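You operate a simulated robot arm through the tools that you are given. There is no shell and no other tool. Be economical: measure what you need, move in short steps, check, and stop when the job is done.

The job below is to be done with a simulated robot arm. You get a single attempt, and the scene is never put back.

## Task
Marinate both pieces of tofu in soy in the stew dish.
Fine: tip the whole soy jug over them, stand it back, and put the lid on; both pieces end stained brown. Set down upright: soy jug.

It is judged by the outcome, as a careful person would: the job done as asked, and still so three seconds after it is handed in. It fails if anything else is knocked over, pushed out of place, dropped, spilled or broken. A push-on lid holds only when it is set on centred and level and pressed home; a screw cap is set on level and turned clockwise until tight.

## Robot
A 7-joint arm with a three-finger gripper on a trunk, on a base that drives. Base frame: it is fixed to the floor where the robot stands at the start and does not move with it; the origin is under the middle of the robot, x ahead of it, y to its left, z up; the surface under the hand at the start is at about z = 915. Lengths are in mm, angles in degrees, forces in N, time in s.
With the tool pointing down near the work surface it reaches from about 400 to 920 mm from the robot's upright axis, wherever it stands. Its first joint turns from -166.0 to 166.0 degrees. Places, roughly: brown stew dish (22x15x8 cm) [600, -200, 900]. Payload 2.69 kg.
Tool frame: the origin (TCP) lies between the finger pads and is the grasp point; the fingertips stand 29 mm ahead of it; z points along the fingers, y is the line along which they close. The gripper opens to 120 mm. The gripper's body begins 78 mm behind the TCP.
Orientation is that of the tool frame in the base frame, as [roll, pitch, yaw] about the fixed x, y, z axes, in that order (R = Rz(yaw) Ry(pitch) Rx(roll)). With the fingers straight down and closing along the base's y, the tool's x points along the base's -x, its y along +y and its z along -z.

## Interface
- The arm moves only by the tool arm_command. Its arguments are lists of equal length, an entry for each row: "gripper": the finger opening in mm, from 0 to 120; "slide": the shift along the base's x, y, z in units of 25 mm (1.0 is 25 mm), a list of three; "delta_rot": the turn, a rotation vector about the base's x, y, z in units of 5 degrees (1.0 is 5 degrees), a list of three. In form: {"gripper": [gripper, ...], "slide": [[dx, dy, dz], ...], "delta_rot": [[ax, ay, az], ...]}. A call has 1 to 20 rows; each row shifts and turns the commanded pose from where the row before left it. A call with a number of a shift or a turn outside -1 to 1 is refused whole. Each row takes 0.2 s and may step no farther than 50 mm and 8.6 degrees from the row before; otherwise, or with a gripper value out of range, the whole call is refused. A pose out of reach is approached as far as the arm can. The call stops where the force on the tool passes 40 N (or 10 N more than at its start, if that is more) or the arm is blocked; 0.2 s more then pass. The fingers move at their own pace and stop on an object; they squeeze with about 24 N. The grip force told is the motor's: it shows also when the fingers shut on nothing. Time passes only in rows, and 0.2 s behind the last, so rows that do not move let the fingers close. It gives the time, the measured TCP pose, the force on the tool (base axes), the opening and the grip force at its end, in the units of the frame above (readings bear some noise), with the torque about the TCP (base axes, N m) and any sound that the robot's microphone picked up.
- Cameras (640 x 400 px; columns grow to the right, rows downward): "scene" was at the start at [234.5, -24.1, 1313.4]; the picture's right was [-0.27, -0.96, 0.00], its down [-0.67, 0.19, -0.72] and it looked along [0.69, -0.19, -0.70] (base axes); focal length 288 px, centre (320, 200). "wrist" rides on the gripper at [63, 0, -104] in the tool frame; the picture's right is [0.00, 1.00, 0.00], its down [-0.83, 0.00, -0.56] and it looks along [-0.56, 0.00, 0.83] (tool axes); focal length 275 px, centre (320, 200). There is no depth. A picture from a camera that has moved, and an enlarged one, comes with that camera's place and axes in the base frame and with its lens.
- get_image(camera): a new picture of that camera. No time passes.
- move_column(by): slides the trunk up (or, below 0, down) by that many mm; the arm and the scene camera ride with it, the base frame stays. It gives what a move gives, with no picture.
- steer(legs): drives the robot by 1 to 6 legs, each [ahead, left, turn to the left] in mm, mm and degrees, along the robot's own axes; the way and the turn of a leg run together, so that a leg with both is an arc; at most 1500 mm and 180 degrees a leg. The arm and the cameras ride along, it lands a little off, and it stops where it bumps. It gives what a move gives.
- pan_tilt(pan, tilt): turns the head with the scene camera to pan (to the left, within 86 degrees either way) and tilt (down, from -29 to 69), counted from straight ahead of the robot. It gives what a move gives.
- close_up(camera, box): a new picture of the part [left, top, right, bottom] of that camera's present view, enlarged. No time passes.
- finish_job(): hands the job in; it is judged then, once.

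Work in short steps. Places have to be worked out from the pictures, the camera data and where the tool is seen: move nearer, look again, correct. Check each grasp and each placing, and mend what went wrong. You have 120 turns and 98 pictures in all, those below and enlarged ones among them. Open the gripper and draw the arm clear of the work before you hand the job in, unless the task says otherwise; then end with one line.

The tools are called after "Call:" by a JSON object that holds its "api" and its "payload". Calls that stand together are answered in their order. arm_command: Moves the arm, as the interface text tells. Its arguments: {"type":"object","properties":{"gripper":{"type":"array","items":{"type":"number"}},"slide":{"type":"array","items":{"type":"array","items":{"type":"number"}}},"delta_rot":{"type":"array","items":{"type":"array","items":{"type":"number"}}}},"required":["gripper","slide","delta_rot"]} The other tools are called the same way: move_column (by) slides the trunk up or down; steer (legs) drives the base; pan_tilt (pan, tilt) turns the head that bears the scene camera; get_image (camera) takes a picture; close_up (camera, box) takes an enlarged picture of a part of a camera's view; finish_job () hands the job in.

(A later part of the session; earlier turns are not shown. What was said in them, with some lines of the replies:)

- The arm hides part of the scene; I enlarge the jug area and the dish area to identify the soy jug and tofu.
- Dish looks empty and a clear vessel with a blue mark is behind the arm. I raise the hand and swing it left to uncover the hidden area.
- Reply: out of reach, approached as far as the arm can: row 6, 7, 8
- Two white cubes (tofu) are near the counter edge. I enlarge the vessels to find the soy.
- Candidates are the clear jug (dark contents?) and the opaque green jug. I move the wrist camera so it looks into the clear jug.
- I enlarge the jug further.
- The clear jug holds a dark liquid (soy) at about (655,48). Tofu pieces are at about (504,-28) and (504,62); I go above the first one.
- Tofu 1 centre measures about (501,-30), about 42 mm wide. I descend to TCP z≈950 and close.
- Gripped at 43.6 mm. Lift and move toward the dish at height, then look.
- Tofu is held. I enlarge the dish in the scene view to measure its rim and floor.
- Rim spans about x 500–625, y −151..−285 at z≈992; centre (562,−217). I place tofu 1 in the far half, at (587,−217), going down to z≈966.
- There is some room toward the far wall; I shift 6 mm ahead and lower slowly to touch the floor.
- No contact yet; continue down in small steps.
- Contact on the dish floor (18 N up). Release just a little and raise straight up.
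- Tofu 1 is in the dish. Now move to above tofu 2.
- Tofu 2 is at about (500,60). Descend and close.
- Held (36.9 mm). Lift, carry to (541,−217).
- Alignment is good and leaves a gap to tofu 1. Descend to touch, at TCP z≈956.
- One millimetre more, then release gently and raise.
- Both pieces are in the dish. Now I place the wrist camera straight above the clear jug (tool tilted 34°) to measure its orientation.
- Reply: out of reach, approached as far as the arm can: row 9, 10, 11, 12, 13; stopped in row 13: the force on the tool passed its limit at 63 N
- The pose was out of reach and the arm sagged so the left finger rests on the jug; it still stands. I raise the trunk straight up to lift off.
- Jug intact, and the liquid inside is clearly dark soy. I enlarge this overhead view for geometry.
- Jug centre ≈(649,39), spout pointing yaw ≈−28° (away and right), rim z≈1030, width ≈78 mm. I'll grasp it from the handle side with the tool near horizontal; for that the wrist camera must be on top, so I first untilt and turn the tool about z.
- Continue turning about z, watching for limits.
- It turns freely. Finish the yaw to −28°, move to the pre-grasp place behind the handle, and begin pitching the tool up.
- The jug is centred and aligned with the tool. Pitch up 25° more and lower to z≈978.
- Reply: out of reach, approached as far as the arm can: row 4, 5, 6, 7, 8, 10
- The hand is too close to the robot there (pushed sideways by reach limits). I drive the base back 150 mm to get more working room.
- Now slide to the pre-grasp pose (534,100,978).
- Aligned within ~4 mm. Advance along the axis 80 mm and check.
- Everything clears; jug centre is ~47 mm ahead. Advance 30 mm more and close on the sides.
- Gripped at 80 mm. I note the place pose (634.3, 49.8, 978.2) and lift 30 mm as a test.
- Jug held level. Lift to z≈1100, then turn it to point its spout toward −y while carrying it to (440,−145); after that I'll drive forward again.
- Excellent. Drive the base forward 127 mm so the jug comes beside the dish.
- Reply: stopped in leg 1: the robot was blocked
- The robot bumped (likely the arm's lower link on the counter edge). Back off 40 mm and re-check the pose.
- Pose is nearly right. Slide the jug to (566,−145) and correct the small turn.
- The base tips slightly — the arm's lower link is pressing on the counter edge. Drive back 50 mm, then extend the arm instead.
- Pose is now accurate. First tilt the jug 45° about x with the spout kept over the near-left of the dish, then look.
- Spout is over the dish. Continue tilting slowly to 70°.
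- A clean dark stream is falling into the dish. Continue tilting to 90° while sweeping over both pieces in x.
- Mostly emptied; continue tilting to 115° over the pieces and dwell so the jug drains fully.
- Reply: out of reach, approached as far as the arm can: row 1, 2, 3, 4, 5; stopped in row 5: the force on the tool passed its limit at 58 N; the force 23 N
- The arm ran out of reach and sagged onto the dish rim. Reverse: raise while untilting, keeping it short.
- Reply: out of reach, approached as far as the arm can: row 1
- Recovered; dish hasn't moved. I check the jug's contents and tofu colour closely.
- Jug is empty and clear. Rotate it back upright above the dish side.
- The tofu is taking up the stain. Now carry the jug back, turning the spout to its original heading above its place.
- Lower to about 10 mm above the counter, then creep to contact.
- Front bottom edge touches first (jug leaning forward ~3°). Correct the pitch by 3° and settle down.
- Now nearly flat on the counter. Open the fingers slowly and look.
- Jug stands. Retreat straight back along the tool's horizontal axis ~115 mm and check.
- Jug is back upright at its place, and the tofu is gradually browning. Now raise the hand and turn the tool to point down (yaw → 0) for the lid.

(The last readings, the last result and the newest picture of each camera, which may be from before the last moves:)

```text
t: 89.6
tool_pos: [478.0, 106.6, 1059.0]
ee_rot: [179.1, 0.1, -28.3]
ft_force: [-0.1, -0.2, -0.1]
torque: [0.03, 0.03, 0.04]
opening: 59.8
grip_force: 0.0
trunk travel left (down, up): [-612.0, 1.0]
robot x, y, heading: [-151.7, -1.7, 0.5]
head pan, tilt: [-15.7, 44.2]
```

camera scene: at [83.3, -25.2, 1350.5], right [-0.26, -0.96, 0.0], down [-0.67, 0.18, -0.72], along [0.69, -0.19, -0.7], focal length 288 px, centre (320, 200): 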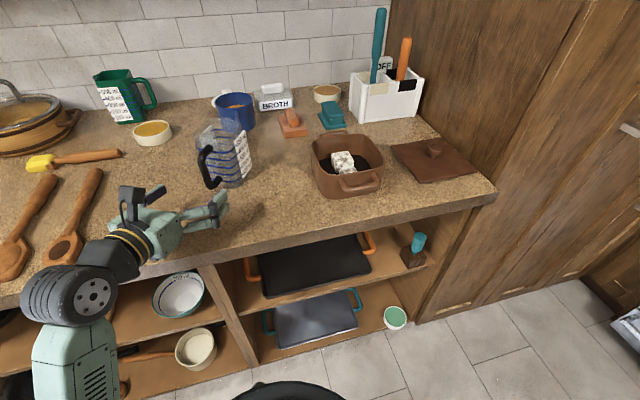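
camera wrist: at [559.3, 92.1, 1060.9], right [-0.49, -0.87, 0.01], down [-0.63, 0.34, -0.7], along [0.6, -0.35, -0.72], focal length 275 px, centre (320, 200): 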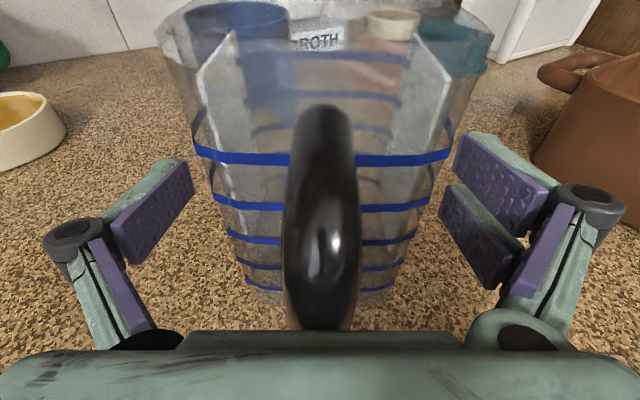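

Call:
{"api": "arm_command", "payload": {"gripper": [60, 60, 60, 60, 60, 60, 60, 60, 60, 60, 60], "slide": [[0, -0.93, 0], [0, -0.93, 0], [0, -0.93, 0], [0, -0.93, 0], [0, -0.93, 0], [0, -0.93, 0], [0, -0.93, 0], [0, -0.93, 0], [0, -0.93, 0], [0, -0.93, 0], [0, -0.93, 0]], "delta_rot": [[0.16, -0.085, 0], [0, 0, 0.8], [0, 0, 0.8], [0, 0, 0.8], [0, 0, 0.8], [0, 0, 0.8], [0, 0, 0.8], [0, 0, 0.8], [0, 0, 0.06], [0, 0, 0], [0, 0, 0]]}}

Call:
{"api": "get_image", "payload": {"camera": "scene"}}

```text
t: 92.0
tool_pos: [479.1, -150.3, 1058.3]
ee_rot: [179.9, 0.1, 0.1]
ft_force: [0.2, 0.2, -0.4]
torque: [-0.02, 0.02, 0.01]
opening: 60.1
grip_force: 0.0
trunk travel left (down, up): [-612.0, 1.0]
robot x, y, heading: [-151.5, -0.9, 0.3]
head pan, tilt: [-15.7, 44.2]
```

```text
29 pictures are left
camera scene: at [83.5, -25.5, 1350.4], right [-0.26, -0.96, 0.0], down [-0.67, 0.18, -0.72], along [0.69, -0.19, -0.7], focal length 288 px, centre (320, 200)
```

scene: 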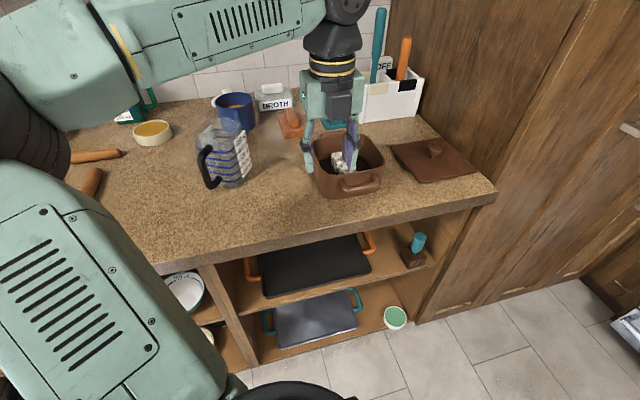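

Drive ahead 100 mm for better reach to the lid.

Call:
{"api": "steer", "payload": {"legs": [[100, 0, 0]]}}

Call:
{"api": "arm_command", "payload": {"gripper": [60, 60, 60, 60, 60, 60, 60, 60, 60, 60, 60, 60, 60], "slide": [[0, -0.9, 0], [0, -0.9, 0], [0, -0.9, 0], [0, -0.9, 0], [0, -0.9, 0], [0, -0.9, 0], [0, -0.9, 0], [0, -0.9, 0], [0, -0.9, 0], [0, -0.9, 0], [0, -0.9, 0], [0, -0.9, 0], [0, 0, 0]], "delta_rot": [[0, 0, 0], [0, 0, 0], [0, 0, 0], [0, 0, 0], [0, 0, 0], [0, 0, 0], [0, 0, 0], [0, 0, 0], [0, 0, 0], [0, 0, 0], [0, 0, 0], [0, 0, 0], [0, 0, 0]]}}

Call:
{"api": "get_image", "payload": {"camera": "wrist"}}

Call:
{"api": "get_image", "payload": {"camera": "scene"}}

```text
t: 93.2
tool_pos: [580.2, -148.3, 1057.6]
ee_rot: [179.9, 0.2, 0.0]
ft_force: [-0.4, 1.0, 0.0]
torque: [-0.02, 0.03, 0.02]
opening: 60.1
grip_force: 0.0
trunk travel left (down, up): [-612.0, 1.0]
robot x, y, heading: [-52.6, -5.4, 0.1]
head pan, tilt: [-15.7, 44.2]
```

```text
t: 96.0
tool_pos: [578.8, -418.8, 1059.7]
ee_rot: [-180.0, 0.1, 0.0]
ft_force: [0.2, 0.7, 0.1]
torque: [0.01, -0.01, 0.03]
opening: 59.9
grip_force: 0.0
trunk travel left (down, up): [-612.0, 1.0]
robot x, y, heading: [-52.9, -2.0, 0.6]
head pan, tilt: [-15.7, 44.2]
```

```text
28 pictures are left
camera wrist: at [642.6, -417.9, 1162.9], right [0.0, -1.0, 0.0], down [-0.83, 0.0, 0.56], along [-0.56, 0.0, -0.83], focal length 275 px, centre (320, 200)
```

wrist: 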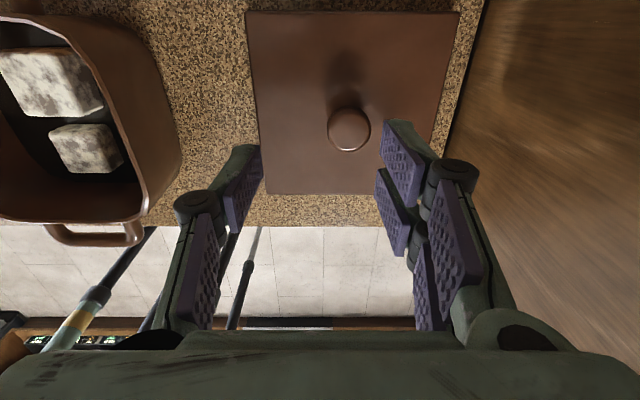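

```text
27 pictures are left
camera scene: at [183.6, -24.6, 1350.5], right [-0.26, -0.96, 0.0], down [-0.67, 0.18, -0.72], along [0.69, -0.19, -0.7], focal length 288 px, centre (320, 200)
```

scene: 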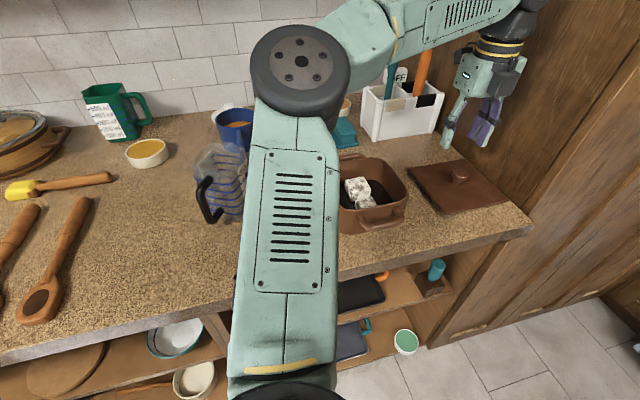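

Lid centre/knob measure about (565,−441). Move above it and lower to z≈1000 for a closer look.

Call:
{"api": "arm_command", "payload": {"gripper": [60, 60, 60, 60, 60], "slide": [[-0.5, -0.9, 0], [0, 0, -0.8], [0, 0, -0.8], [0, 0, -0.8], [0, 0, 0]], "delta_rot": [[0, 0, 0], [0, 0, 0], [0, 0, 0], [0, 0, 0], [0, 0, 0]]}}

Call:
{"api": "get_image", "payload": {"camera": "wrist"}}

Call:
{"api": "close_up", "payload": {"camera": "scene", "box": [400, 80, 540, 240]}}

```text
t: 97.2
tool_pos: [566.7, -442.5, 997.8]
ee_rot: [179.9, 0.1, 0.0]
ft_force: [0.3, 0.5, 0.2]
torque: [-0.03, 0.0, 0.02]
opening: 60.1
grip_force: 0.0
trunk travel left (down, up): [-612.0, 1.0]
robot x, y, heading: [-53.6, 0.9, 0.4]
head pan, tilt: [-15.7, 44.2]
```

```text
26 pictures are left
camera wrist: at [630.3, -440.8, 1101.3], right [0.0, -1.0, 0.0], down [-0.83, 0.0, 0.56], along [-0.56, 0.0, -0.83], focal length 275 px, centre (320, 200)
```

wrist: 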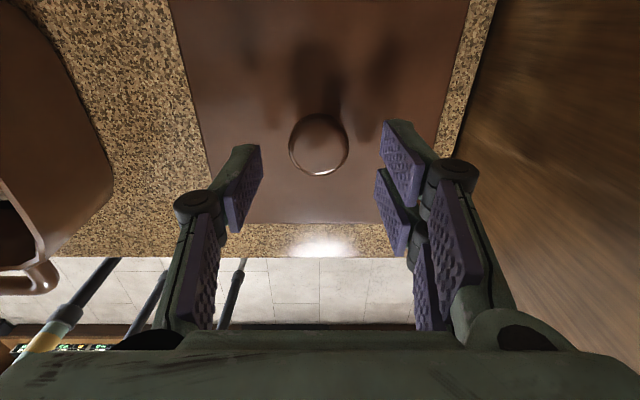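

```text
2.50 times, centred on (470, 160) of scene
camera zoom: at [183.5, -24.7, 1350.5], right [-0.26, -0.96, 0.0], down [-0.67, 0.18, -0.72], along [0.69, -0.19, -0.7], focal length 721 px, centre (-55, 300)
```

zoom: 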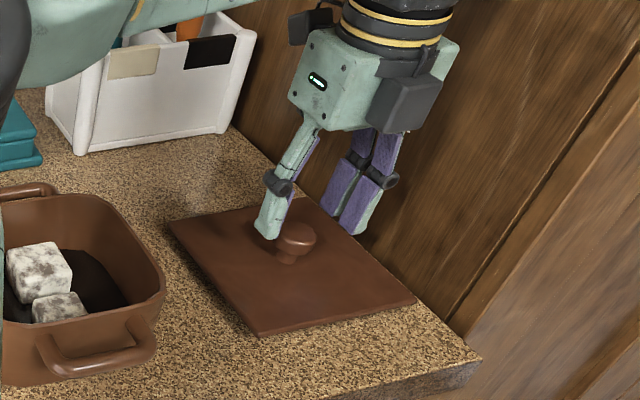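

Knob is centred between the fingers (~33 mm wide). Descend 40 mm and close on it.

Call:
{"api": "arm_command", "payload": {"gripper": [60, 60, 60, 40, 25, 20, 20], "slide": [[0, 0.04, -0.8], [0, 0, -0.7], [0, 0, 0], [0, 0, 0], [0, 0, 0], [0, 0, 0], [0, 0, 0]], "delta_rot": [[0, 0, 0], [0, 0, 0], [0, 0, 0], [0, 0, 0], [0, 0, 0], [0, 0, 0], [0, 0, 0]]}}

Call:
{"api": "get_image", "payload": {"camera": "wrist"}}

```text
t: 98.8
tool_pos: [567.0, -440.3, 962.3]
ee_rot: [179.7, -0.1, 0.0]
ft_force: [4.9, -6.9, 19.4]
torque: [0.07, -0.13, -0.02]
opening: 31.9
grip_force: 24.5
trunk travel left (down, up): [-612.0, 1.0]
robot x, y, heading: [-48.4, -2.5, 0.3]
head pan, tilt: [-15.7, 44.2]
```

```text
24 pictures are left
camera wrist: at [630.2, -439.9, 1066.2], right [0.0, -1.0, 0.01], down [-0.83, 0.0, 0.55], along [-0.55, -0.01, -0.83], focal length 275 px, centre (320, 200)
```

wrist: 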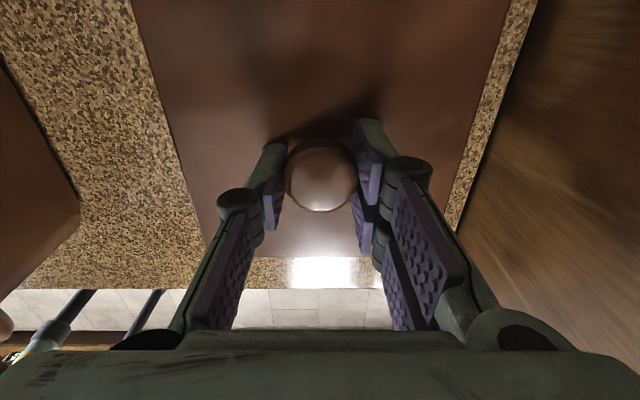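

Knob gripped at 32 mm (tips touching the lid). Lift to see that the lid hangs level.

Call:
{"api": "arm_command", "payload": {"gripper": [15, 15, 15, 15, 15, 15, 15, 15], "slide": [[0, 0, 0.2], [0, 0, 0.4], [0, 0, 0.8], [0, 0, 0.8], [0, 0, 0.8], [0, 0, 0.8], [0, 0, 0.8], [0, 0, 0]], "delta_rot": [[0, 0, 0], [0, 0, 0], [0, 0, 0], [0, 0, 0], [0, 0, 0], [0, 0, 0], [0, 0, 0], [0, 0, 0]]}}

Call:
{"api": "get_image", "payload": {"camera": "wrist"}}

Call:
{"api": "close_up", "payload": {"camera": "scene", "box": [320, 60, 560, 240]}}

```text
t: 100.6
tool_pos: [566.8, -438.0, 1077.0]
ee_rot: [179.9, 0.2, 0.1]
ft_force: [1.2, 0.3, -0.2]
torque: [-0.04, 0.0, 0.0]
opening: 31.6
grip_force: 24.2
trunk travel left (down, up): [-612.0, 1.0]
robot x, y, heading: [-49.0, -4.3, 0.4]
head pan, tilt: [-15.7, 44.2]
```

```text
23 pictures are left
camera wrist: at [629.9, -438.4, 1180.4], right [0.0, -1.0, 0.0], down [-0.83, 0.0, 0.56], along [-0.56, 0.0, -0.83], focal length 275 px, centre (320, 200)
```

wrist: 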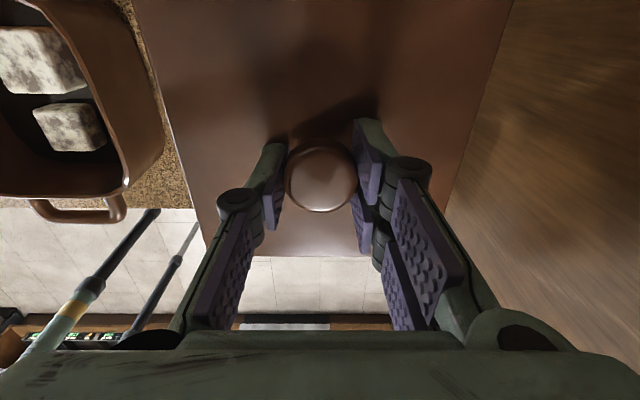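

```text
2.22 times, centred on (440, 150) of scene
camera zoom: at [183.7, -24.8, 1350.4], right [-0.26, -0.96, 0.0], down [-0.67, 0.18, -0.72], along [0.69, -0.19, -0.7], focal length 641 px, centre (53, 311)
```

zoom: 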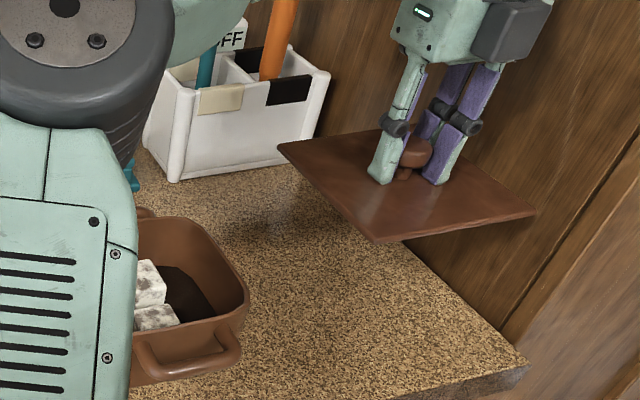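

Lid hangs level and centred on the TCP within ~2 mm. I enlarge the dish in this wrist view to verify its position before placing.

Call:
{"api": "close_up", "payload": {"camera": "wrist", "box": [0, 0, 240, 240]}}

```text
1.67 times, centred on (120, 120) of wrist
camera zoom: at [629.9, -438.4, 1180.4], right [0.0, -1.0, 0.0], down [-0.83, 0.0, 0.56], along [-0.56, 0.0, -0.83], focal length 459 px, centre (653, 333)
```

zoom: 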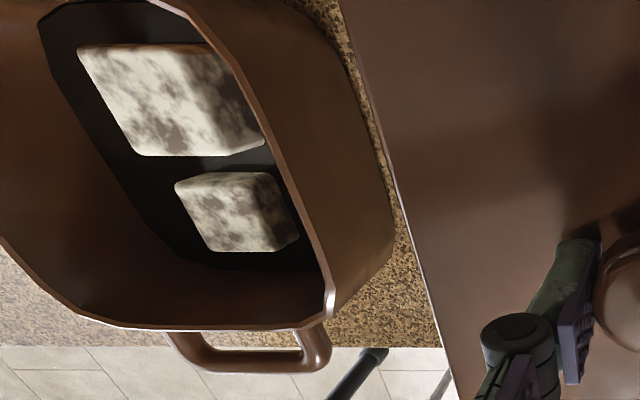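

Dish centre refines to about (571,−217), rim z≈988. Before covering, I wait a few seconds to see whether the tofu keeps browning.

Call:
{"api": "arm_command", "payload": {"gripper": [15, 15, 15, 15, 15, 15, 15, 15, 15, 15, 15, 15, 15, 15, 15, 15, 15, 15, 15, 15], "slide": [[0, 0, 0], [0, 0, 0], [0, 0, 0], [0, 0, 0], [0, 0, 0], [0, 0, 0], [0, 0, 0], [0, 0, 0], [0, 0, 0], [0, 0, 0], [0, 0, 0], [0, 0, 0], [0, 0, 0], [0, 0, 0], [0, 0, 0], [0, 0, 0], [0, 0, 0], [0, 0, 0], [0, 0, 0], [0, 0, 0]], "delta_rot": [[0, 0, 0], [0, 0, 0], [0, 0, 0], [0, 0, 0], [0, 0, 0], [0, 0, 0], [0, 0, 0], [0, 0, 0], [0, 0, 0], [0, 0, 0], [0, 0, 0], [0, 0, 0], [0, 0, 0], [0, 0, 0], [0, 0, 0], [0, 0, 0], [0, 0, 0], [0, 0, 0], [0, 0, 0], [0, 0, 0]]}}

Call:
{"api": "arm_command", "payload": {"gripper": [15, 15, 15, 15, 15, 15, 15, 15, 15, 15, 15, 15, 15, 15, 15, 15, 15, 15, 15, 15], "slide": [[0, 0, 0], [0, 0, 0], [0, 0, 0], [0, 0, 0], [0, 0, 0], [0, 0, 0], [0, 0, 0], [0, 0, 0], [0, 0, 0], [0, 0, 0], [0, 0, 0], [0, 0, 0], [0, 0, 0], [0, 0, 0], [0, 0, 0], [0, 0, 0], [0, 0, 0], [0, 0, 0], [0, 0, 0], [0, 0, 0]], "delta_rot": [[0, 0, 0], [0, 0, 0], [0, 0, 0], [0, 0, 0], [0, 0, 0], [0, 0, 0], [0, 0, 0], [0, 0, 0], [0, 0, 0], [0, 0, 0], [0, 0, 0], [0, 0, 0], [0, 0, 0], [0, 0, 0], [0, 0, 0], [0, 0, 0], [0, 0, 0], [0, 0, 0], [0, 0, 0], [0, 0, 0]]}}

Call:
{"api": "close_up", "payload": {"camera": "wrist", "box": [0, 0, 240, 240]}}

```text
t: 104.8
tool_pos: [567.3, -438.8, 1077.9]
ee_rot: [179.9, 0.1, 0.0]
ft_force: [0.1, -0.1, -0.9]
torque: [-0.02, 0.01, 0.0]
opening: 31.5
grip_force: 24.3
trunk travel left (down, up): [-612.0, 1.0]
robot x, y, heading: [-53.6, 0.8, 0.4]
head pan, tilt: [-15.7, 44.2]
```

```text
t: 109.0
tool_pos: [567.4, -439.3, 1076.7]
ee_rot: [180.0, 0.1, 0.0]
ft_force: [0.4, -1.2, -1.6]
torque: [0.03, -0.01, -0.02]
opening: 31.5
grip_force: 23.6
trunk travel left (down, up): [-612.0, 1.0]
robot x, y, heading: [-46.7, -0.2, 0.3]
head pan, tilt: [-15.7, 44.2]
```

```text
1.67 times, centred on (120, 120) of wrist
camera zoom: at [629.8, -438.4, 1180.2], right [0.0, -1.0, 0.0], down [-0.83, 0.0, 0.56], along [-0.56, 0.0, -0.83], focal length 459 px, centre (653, 333)
```

zoom: 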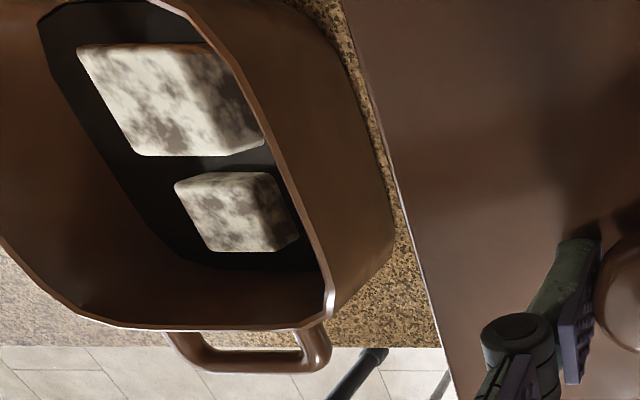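

Little change in 8 s. I check that the jug is really empty and look at the tofu from the scene camera.

Call:
{"api": "close_up", "payload": {"camera": "scene", "box": [180, 130, 260, 230]}}

Call:
{"api": "close_up", "payload": {"camera": "scene", "box": [330, 140, 420, 240]}}

```text
4.00 times, centred on (220, 180) of scene
camera zoom: at [183.7, -24.8, 1350.4], right [-0.26, -0.96, 0.0], down [-0.67, 0.18, -0.72], along [0.69, -0.19, -0.7], focal length 1154 px, centre (720, 280)
```

zoom: 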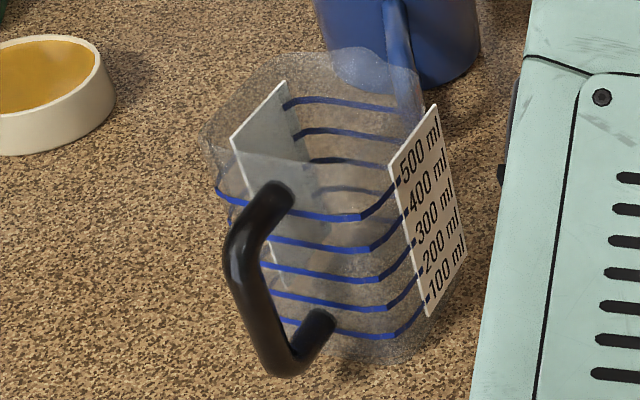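

```text
4.00 times, centred on (375, 190) of scene
camera zoom: at [183.7, -24.8, 1350.4], right [-0.26, -0.96, 0.0], down [-0.67, 0.18, -0.72], along [0.69, -0.19, -0.7], focal length 1154 px, centre (100, 240)
```

zoom: 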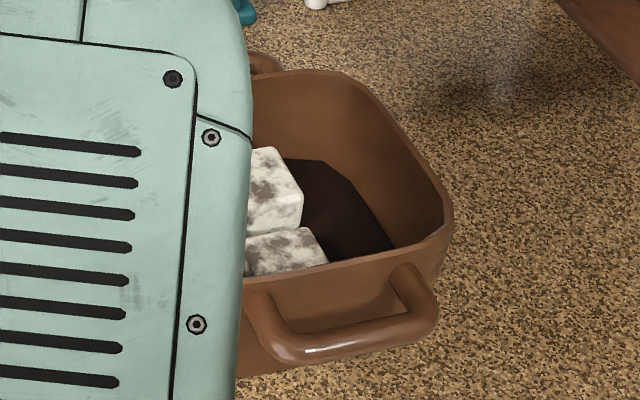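

The jug is empty and upright; tofu pieces carry brown staining. Carry the lid over the dish, to (569,−216).

Call:
{"api": "arm_command", "payload": {"gripper": [15, 15, 15, 15, 15, 15, 15, 15, 15, 15, 15, 15, 15], "slide": [[0, 0.8, 0], [0, 0.8, 0], [0, 0.8, 0], [0, 0.8, 0], [0, 0.8, 0], [0, 0.8, 0], [0, 0.8, 0], [0, 0.8, 0], [0, 0.8, 0], [0, 0.8, 0], [0.08, 0.9, 0], [0, 0, 0], [0, 0, 0]], "delta_rot": [[0, 0, 0], [0, 0, 0], [0, 0, 0], [0, 0, 0], [0, 0, 0], [0, 0, 0], [0, 0, 0], [0, 0, 0], [0, 0, 0], [0, 0, 0], [0, 0, 0], [0, 0, 0], [0, 0, 0]]}}

Call:
{"api": "get_image", "payload": {"camera": "scene"}}

Call:
{"api": "get_image", "payload": {"camera": "wrist"}}

```text
t: 111.8
tool_pos: [567.0, -217.6, 1076.5]
ee_rot: [180.0, 0.0, 0.1]
ft_force: [-0.6, -0.2, -0.9]
torque: [0.03, -0.01, 0.04]
opening: 31.8
grip_force: 24.2
trunk travel left (down, up): [-612.0, 1.0]
robot x, y, heading: [-51.0, -2.5, 0.4]
head pan, tilt: [-15.7, 44.2]
```

```text
17 pictures are left
camera scene: at [183.7, -24.7, 1350.4], right [-0.26, -0.96, 0.0], down [-0.67, 0.18, -0.72], along [0.69, -0.19, -0.7], focal length 288 px, centre (320, 200)
```

scene: 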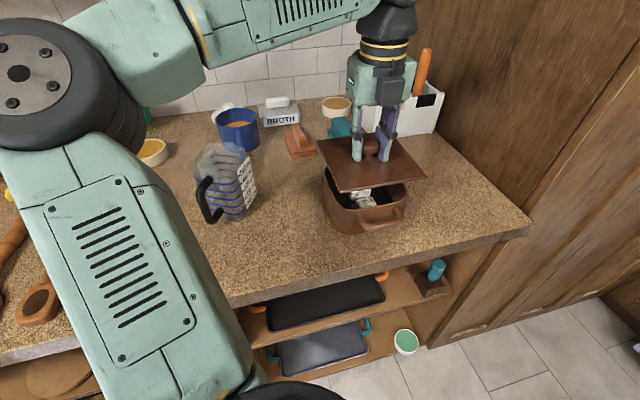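

```text
16 pictures are left
camera wrist: at [630.8, -216.4, 1179.4], right [0.0, -1.0, 0.0], down [-0.83, 0.0, 0.56], along [-0.56, 0.0, -0.83], focal length 275 px, centre (320, 200)
```

wrist: 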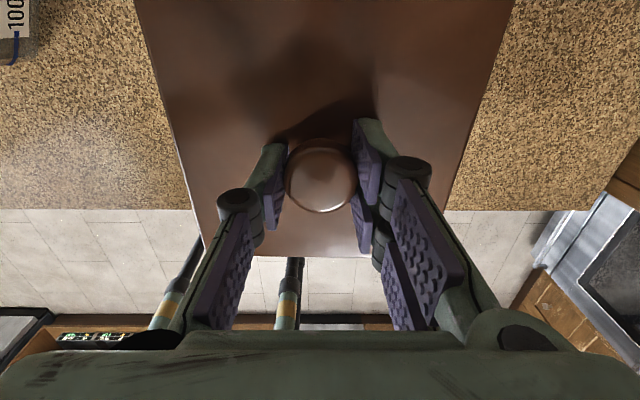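

Lower to z≈1046 with a 2 mm forward trim, then check alignment.

Call:
{"api": "arm_command", "payload": {"gripper": [15, 15, 15, 15], "slide": [[0.08, 0.04, -0.6], [0, 0, -0.4], [0, 0, -0.24], [0, 0, 0]], "delta_rot": [[0, 0, 0], [0, 0, 0], [0, 0, 0], [0, 0, 0]]}}

Call:
{"api": "close_up", "payload": {"camera": "scene", "box": [300, 130, 440, 240]}}

```text
t: 112.8
tool_pos: [569.9, -217.0, 1044.9]
ee_rot: [179.9, 0.1, 0.0]
ft_force: [-0.2, -0.8, -0.7]
torque: [-0.01, -0.01, -0.03]
opening: 31.5
grip_force: 23.6
trunk travel left (down, up): [-612.0, 1.0]
robot x, y, heading: [-51.6, -2.8, 0.2]
head pan, tilt: [-15.7, 44.2]
```

```text
3.64 times, centred on (370, 185) of scene
camera zoom: at [183.6, -24.7, 1350.4], right [-0.26, -0.96, 0.0], down [-0.67, 0.18, -0.72], along [0.69, -0.19, -0.7], focal length 1049 px, centre (138, 254)
```

zoom: 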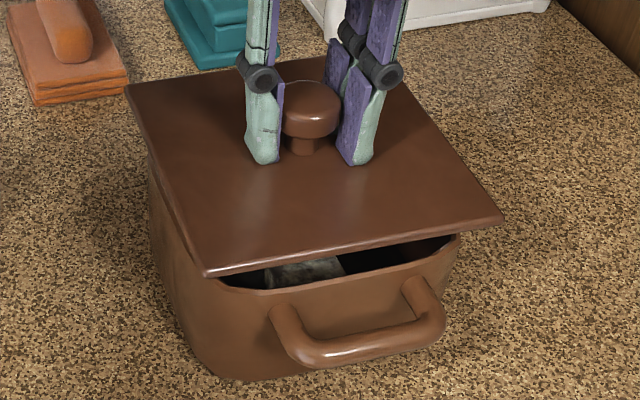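

Alignment looks close; small trim (+1.5 x, −1 y) and lower gently until contact.

Call:
{"api": "arm_command", "payload": {"gripper": [15, 15, 15, 15, 15, 15], "slide": [[0.05, -0.04, -0.2], [0, 0, -0.12], [0, 0, -0.12], [0, 0, -0.08], [0, 0, -0.08], [0, 0, 0]], "delta_rot": [[0, 0, 0], [0, 0, 0], [0, 0, 0], [0, 0, 0], [0, 0, 0], [0, 0, 0]]}}

```text
t: 114.2
tool_pos: [571.6, -217.4, 1030.3]
ee_rot: [179.8, 0.1, 0.0]
ft_force: [-1.6, 0.2, 0.2]
torque: [0.13, -0.07, 0.05]
opening: 31.4
grip_force: 23.8
trunk travel left (down, up): [-612.0, 1.0]
robot x, y, heading: [-50.7, -4.5, 0.2]
head pan, tilt: [-15.7, 44.2]
```

Slight contact begins. Lower 5 mm more in small steps.

Call:
{"api": "arm_command", "payload": {"gripper": [15, 15, 15, 15], "slide": [[0, 0, -0.08], [0, 0, -0.08], [0, 0, -0.06], [0, 0, 0]], "delta_rot": [[0, 0, 0], [0, 0, 0], [0, 0, 0], [0, 0, 0]]}}

Call:
{"api": "close_up", "payload": {"camera": "scene", "box": [300, 130, 440, 240]}}

```text
t: 115.2
tool_pos: [572.4, -216.4, 1024.2]
ee_rot: [179.9, 0.0, 0.0]
ft_force: [-2.8, -1.1, 0.2]
torque: [0.05, 0.06, 0.2]
opening: 31.4
grip_force: 23.7
trunk travel left (down, up): [-612.0, 1.0]
robot x, y, heading: [-53.9, -2.9, 0.4]
head pan, tilt: [-15.7, 44.2]
```

```text
3.64 times, centred on (370, 185) of scene
camera zoom: at [183.3, -24.8, 1350.5], right [-0.26, -0.96, 0.0], down [-0.67, 0.18, -0.72], along [0.69, -0.19, -0.7], focal length 1049 px, centre (138, 254)
```

zoom: 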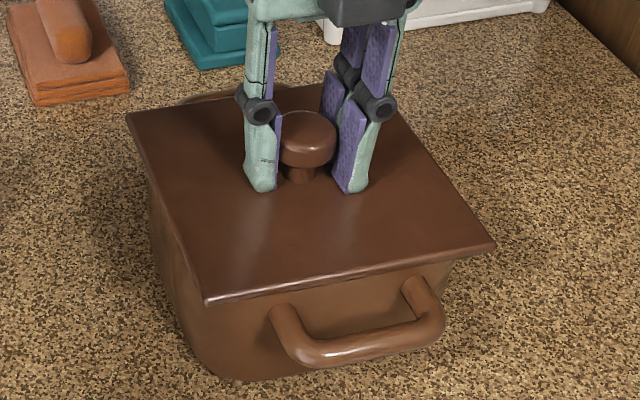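

The plug is entering the rim with little side force. Trim −1 mm in x and press further down.

Call:
{"api": "arm_command", "payload": {"gripper": [15, 15, 15, 15], "slide": [[-0.04, 0, -0.06], [0, 0, -0.06], [0, 0, -0.06], [0, 0, 0]], "delta_rot": [[0, 0, 0], [0, 0, 0], [0, 0, 0], [0, 0, 0]]}}

```text
t: 116.2
tool_pos: [570.8, -217.1, 1021.9]
ee_rot: [179.8, -0.3, 0.1]
ft_force: [11.3, -0.4, 27.4]
torque: [0.07, 0.22, 0.09]
opening: 31.5
grip_force: 23.9
trunk travel left (down, up): [-612.0, 1.0]
robot x, y, heading: [-51.9, 0.4, 0.6]
head pan, tilt: [-15.7, 44.2]
```

27 N resistance: at the seat or its snap. Undo half the trim and press harder in small steps.

Call:
{"api": "arm_command", "payload": {"gripper": [15, 15, 15, 15], "slide": [[0.03, 0, 0], [0, 0, -0.05], [0, 0, -0.05], [0, 0, 0]], "delta_rot": [[0, 0, 0], [0, 0, 0], [0, 0, 0], [0, 0, 0]]}}

Call:
{"api": "close_up", "payload": {"camera": "scene", "box": [300, 130, 440, 240]}}

```text
t: 116.8
tool_pos: [572.5, -217.4, 1020.7]
ee_rot: [179.7, -0.1, 0.0]
ft_force: [-0.9, 2.2, 14.9]
torque: [0.35, 0.73, -0.08]
opening: 31.0
grip_force: 23.7
trunk travel left (down, up): [-612.0, 1.0]
robot x, y, heading: [-53.6, -3.7, 0.5]
head pan, tilt: [-15.7, 44.2]
stopped in row 3: the force on the tool passed its limit at 42 N (the readings are from after the stop); the commanded pose is now the measured one
```

```text
3.64 times, centred on (370, 185) of scene
camera zoom: at [182.4, -24.1, 1350.4], right [-0.26, -0.96, 0.0], down [-0.67, 0.18, -0.72], along [0.69, -0.19, -0.7], focal length 1049 px, centre (138, 254)
```

zoom: 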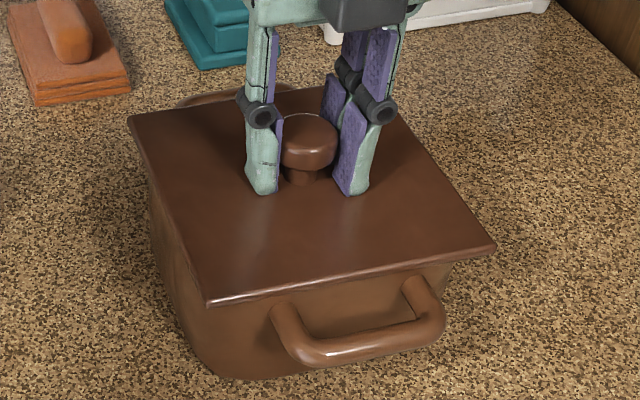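

42 N reached, plate looks seated on the rim. Press again to check whether it goes further.

Call:
{"api": "arm_command", "payload": {"gripper": [15, 15, 15, 15, 15], "slide": [[0, 0, -0.04], [0, 0, -0.03], [0, 0, -0.03], [0, 0, -0.03], [0, 0, 0]], "delta_rot": [[0, 0, 0], [0, 0, 0], [0, 0, 0], [0, 0, 0], [0, 0, 0]]}}

```text
t: 117.7
tool_pos: [571.1, -217.8, 1021.7]
ee_rot: [179.5, -0.4, -0.1]
ft_force: [-3.7, 3.0, 17.9]
torque: [0.54, 0.87, 0.07]
opening: 31.6
grip_force: 24.2
trunk travel left (down, up): [-612.0, 1.0]
robot x, y, heading: [-55.7, 0.4, 0.7]
head pan, tilt: [-15.7, 44.2]
stopped in row 4: the force on the tool passed its limit at 42 N (the readings are from after the stop); the commanded pose is now the measured one
```

Solid stop at z≈1021. Release and rise to inspect the lid's seating.

Call:
{"api": "arm_command", "payload": {"gripper": [20, 40, 60, 60, 60, 60, 60, 60, 60], "slide": [[0, 0, 0.03], [0, 0, 0], [0, 0, 0], [0, 0, 0], [0, 0, 0.4], [0, 0, 0.8], [0, 0, 0.8], [0, 0, 0.6], [0, 0, 0]], "delta_rot": [[0, 0, 0], [0, 0, 0], [0, 0, 0], [0, 0, 0], [0, 0, 0], [0, 0, 0], [0, 0, 0], [0, 0, 0], [0, 0, 0]]}}

Call:
{"api": "close_up", "payload": {"camera": "scene", "box": [310, 140, 430, 235]}}

Call:
{"api": "get_image", "payload": {"camera": "wrist"}}

```text
t: 119.7
tool_pos: [574.5, -219.0, 1086.0]
ee_rot: [179.6, -0.2, 0.0]
ft_force: [1.0, 0.4, 1.2]
torque: [0.02, -0.02, 0.0]
opening: 59.9
grip_force: 0.1
trunk travel left (down, up): [-612.0, 1.0]
robot x, y, heading: [-50.5, 0.1, 0.2]
head pan, tilt: [-15.7, 44.2]
```

```text
4.21 times, centred on (370, 188) of scene
camera zoom: at [183.7, -24.8, 1350.4], right [-0.26, -0.96, 0.0], down [-0.67, 0.18, -0.72], along [0.69, -0.19, -0.7], focal length 1215 px, centre (110, 253)
```

zoom: 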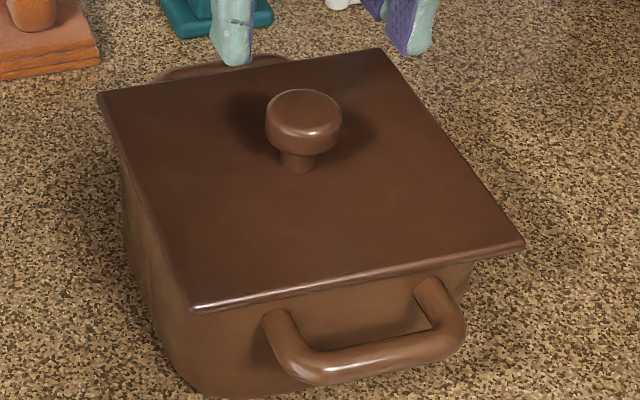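

```text
11 pictures are left
camera wrist: at [636.2, -216.8, 1190.2], right [0.0, -1.0, 0.01], down [-0.83, 0.0, 0.55], along [-0.55, -0.01, -0.83], focal length 275 px, centre (320, 200)
```

wrist: 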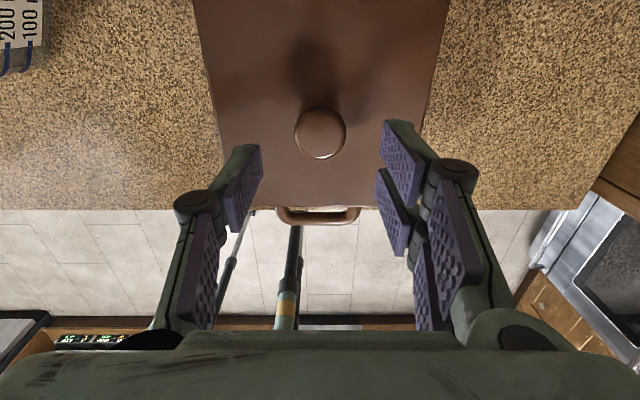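

Lid corners compute level and centred (495–644, −145…−292 at z≈992). As a last press, I close the fingers and push straight down on the knob top.

Call:
{"api": "arm_command", "payload": {"gripper": [20, 0, 0, 0, 0, 0, 0, 0, 0], "slide": [[-0.06, 0.04, 0], [0, 0, 0], [0, 0, 0], [0, 0, -0.6], [0, 0, -0.3], [0, 0, -0.2], [0, 0, -0.16], [0, 0, -0.12], [0, 0, -0.12]], "delta_rot": [[0, 0, 0], [0, 0, 0], [0, 0, 0], [0, 0, 0], [0, 0, 0], [0, 0, 0], [0, 0, 0], [0, 0, 0], [0, 0, 0]]}}

```text
t: 121.7
tool_pos: [571.5, -217.3, 1049.4]
ee_rot: [179.5, -0.5, 0.0]
ft_force: [2.2, 0.0, 9.1]
torque: [0.03, 0.01, 0.01]
opening: 6.0
grip_force: 23.8
trunk travel left (down, up): [-612.0, 1.0]
robot x, y, heading: [-52.0, -6.4, 0.4]
head pan, tilt: [-15.7, 44.2]
```

Contact on the knob top (9 N). Press on to the force limit.

Call:
{"api": "arm_command", "payload": {"gripper": [0, 0, 0, 0, 0, 0, 0], "slide": [[0, 0, -0.05], [0, 0, -0.04], [0, 0, -0.04], [0, 0, -0.03], [0, 0, -0.03], [0, 0, -0.03], [0, 0, 0]], "delta_rot": [[0, 0, 0], [0, 0, 0], [0, 0, 0], [0, 0, 0], [0, 0, 0], [0, 0, 0], [0, 0, 0]]}}

```text
t: 122.5
tool_pos: [571.9, -218.1, 1049.2]
ee_rot: [179.4, -0.7, 0.1]
ft_force: [-3.9, 2.7, 16.0]
torque: [0.06, 0.23, -0.06]
opening: 6.2
grip_force: 23.7
trunk travel left (down, up): [-612.0, 1.0]
robot x, y, heading: [-49.8, -5.3, 0.7]
head pan, tilt: [-15.7, 44.2]
stopped in row 4: the force on the tool passed its limit at 43 N (the readings are from after the stop); the commanded pose is now the measured one
```

The lid is firm at 43 N with no further travel. Raise and draw the arm clear, then check the whole scene.

Call:
{"api": "arm_command", "payload": {"gripper": [0, 0, 0, 0, 0, 0, 30, 30, 30, 30, 30, 30, 30, 30], "slide": [[0, 0, 0.4], [0, 0, 0.6], [0, 0, 0.6], [0, 0, 0.4], [-0.8, 0, 0], [-0.8, 0, 0], [-0.8, 0, 0], [-0.8, 0, 0], [-0.8, 0, 0], [0, 0.8, 0], [0, 0.8, 0], [0, 0.8, 0], [0, 0.8, 0], [0, 0, 0]], "delta_rot": [[0, 0, 0], [0, 0, 0], [0, 0, 0], [0, 0, 0], [0, 0, 0], [0, 0, 0], [0, 0, 0], [0, 0, 0], [0, 0, 0], [0, 0, 0], [0, 0, 0], [0, 0, 0], [0, 0, 0], [0, 0, 0]]}}

Call:
{"api": "steer", "payload": {"legs": [[-100, 0, 0]]}}

Call:
{"api": "get_image", "payload": {"camera": "scene"}}

Call:
{"api": "close_up", "payload": {"camera": "scene", "box": [280, 110, 400, 210]}}

```text
t: 125.5
tool_pos: [473.5, -138.5, 1095.1]
ee_rot: [179.4, -0.6, 0.1]
ft_force: [0.0, 1.0, -0.9]
torque: [0.02, -0.02, 0.0]
opening: 30.0
grip_force: 0.0
trunk travel left (down, up): [-612.0, 1.0]
robot x, y, heading: [-51.2, -6.5, 0.3]
head pan, tilt: [-15.7, 44.2]
```

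```text
t: 126.6
tool_pos: [375.0, -138.4, 1097.1]
ee_rot: [179.5, -0.7, 0.1]
ft_force: [0.5, -0.5, 0.1]
torque: [-0.02, -0.01, 0.01]
opening: 30.1
grip_force: 0.0
trunk travel left (down, up): [-612.0, 1.0]
robot x, y, heading: [-149.0, -1.0, 0.4]
head pan, tilt: [-15.7, 44.2]
```

```text
10 pictures are left
camera scene: at [85.0, -25.4, 1350.7], right [-0.26, -0.96, 0.0], down [-0.67, 0.18, -0.72], along [0.69, -0.19, -0.7], focal length 288 px, centre (320, 200)
```

scene: 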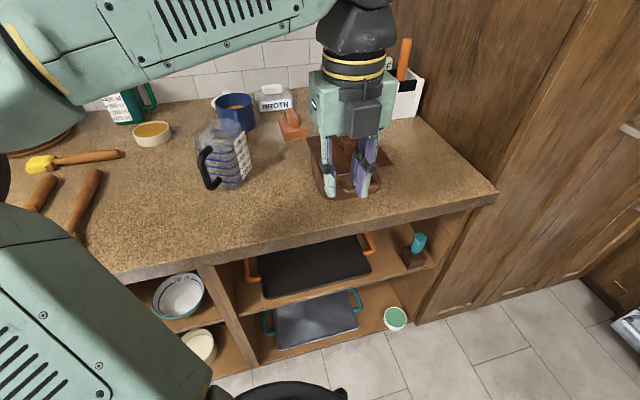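

```text
4.00 times, centred on (340, 160) of scene
camera zoom: at [85.0, -25.4, 1350.7], right [-0.26, -0.96, 0.0], down [-0.67, 0.18, -0.72], along [0.69, -0.19, -0.7], focal length 1154 px, centre (240, 360)
```

zoom: 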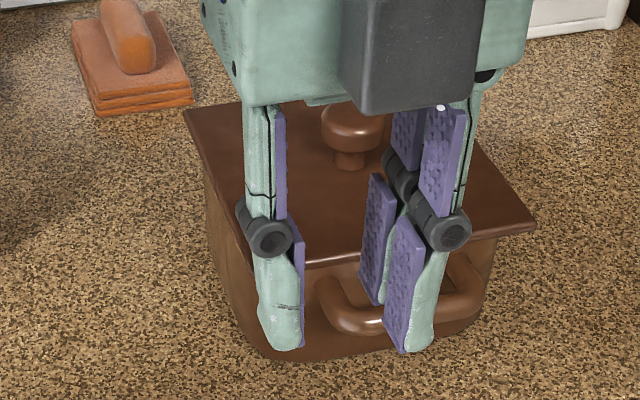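

Lid is level and everything stands in place. I move the hand aside, open it, and let some more time pass for the marinade.

Call:
{"api": "arm_command", "payload": {"gripper": [60, 90, 90, 90, 90, 90, 90, 90, 90, 90, 90, 90, 90, 90, 90, 90, 90, 90, 90, 90], "slide": [[0, 0.8, 0], [0, 0.8, 0], [0, 0.8, 0], [0, 0.8, 0], [0, 0, 0], [0, 0, 0], [0, 0, 0], [0, 0, 0], [0, 0, 0], [0, 0, 0], [0, 0, 0], [0, 0, 0], [0, 0, 0], [0, 0, 0], [0, 0, 0], [0, 0, 0], [0, 0, 0], [0, 0, 0], [0, 0, 0], [0, 0, 0]], "delta_rot": [[0, 0, 0], [0, 0, 0], [0, 0, 0], [0, 0, 0], [0, 0, 0], [0, 0, 0], [0, 0, 0], [0, 0, 0], [0, 0, 0], [0, 0, 0], [0, 0, 0], [0, 0, 0], [0, 0, 0], [0, 0, 0], [0, 0, 0], [0, 0, 0], [0, 0, 0], [0, 0, 0], [0, 0, 0], [0, 0, 0]]}}

Call:
{"api": "arm_command", "payload": {"gripper": [90, 90, 90, 90, 90, 90, 90, 90, 90, 90, 90, 90, 90, 90, 90, 90, 90, 90, 90, 90], "slide": [[0, 0, 0], [0, 0, 0], [0, 0, 0], [0, 0, 0], [0, 0, 0], [0, 0, 0], [0, 0, 0], [0, 0, 0], [0, 0, 0], [0, 0, 0], [0, 0, 0], [0, 0, 0], [0, 0, 0], [0, 0, 0], [0, 0, 0], [0, 0, 0], [0, 0, 0], [0, 0, 0], [0, 0, 0], [0, 0, 0]], "delta_rot": [[0, 0, 0], [0, 0, 0], [0, 0, 0], [0, 0, 0], [0, 0, 0], [0, 0, 0], [0, 0, 0], [0, 0, 0], [0, 0, 0], [0, 0, 0], [0, 0, 0], [0, 0, 0], [0, 0, 0], [0, 0, 0], [0, 0, 0], [0, 0, 0], [0, 0, 0], [0, 0, 0], [0, 0, 0], [0, 0, 0]]}}

Call:
{"api": "close_up", "payload": {"camera": "scene", "box": [180, 90, 420, 230]}}

```text
t: 130.8
tool_pos: [374.6, -58.3, 1096.1]
ee_rot: [179.3, -0.6, 0.1]
ft_force: [-0.5, -0.4, -0.3]
torque: [-0.02, 0.01, 0.04]
opening: 90.1
grip_force: 0.0
trunk travel left (down, up): [-612.0, 1.0]
robot x, y, heading: [-149.9, -6.3, 0.1]
head pan, tilt: [-15.7, 44.2]
```

```text
t: 135.0
tool_pos: [375.0, -58.2, 1096.2]
ee_rot: [179.2, -0.6, 0.2]
ft_force: [-0.2, -1.2, -0.6]
torque: [0.0, 0.03, 0.01]
opening: 89.9
grip_force: 0.1
trunk travel left (down, up): [-612.0, 1.0]
robot x, y, heading: [-148.0, -4.2, 0.5]
head pan, tilt: [-15.7, 44.2]
```

```text
2.67 times, centred on (300, 160) of scene
camera zoom: at [86.0, -25.4, 1350.4], right [-0.26, -0.96, 0.0], down [-0.67, 0.18, -0.72], along [0.69, -0.19, -0.7], focal length 769 px, centre (373, 307)
```

zoom: 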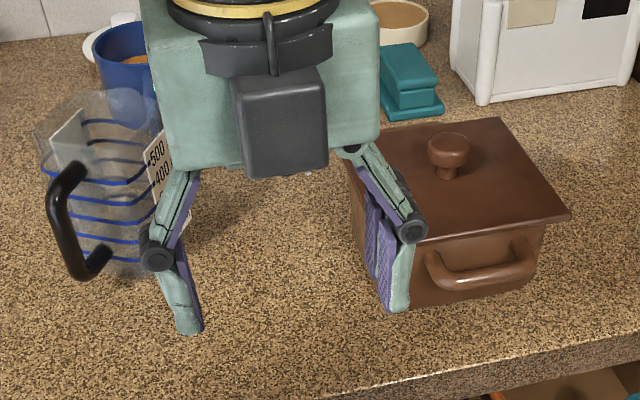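

The lid is seated level on the dish, the empty jug stands upright at its place, and the gripper is open and clear, so I hand in.

Call:
{"api": "finish_job", "payload": {}}

```text
The job is handed in.
```

I handed the job in with both tofu pieces in the stew dish under the whole jug of soy, the lid pressed on, and the empty jug standing upright where it was. The tofu was patchy brown rather than evenly brown when I last saw it, just before the lid went on. The lid is level and centred and held at about 43 N with no further travel. During the work the gripper pressed on the jug once, and the jug pressed on the dish rim once. Neither moved or spilled.
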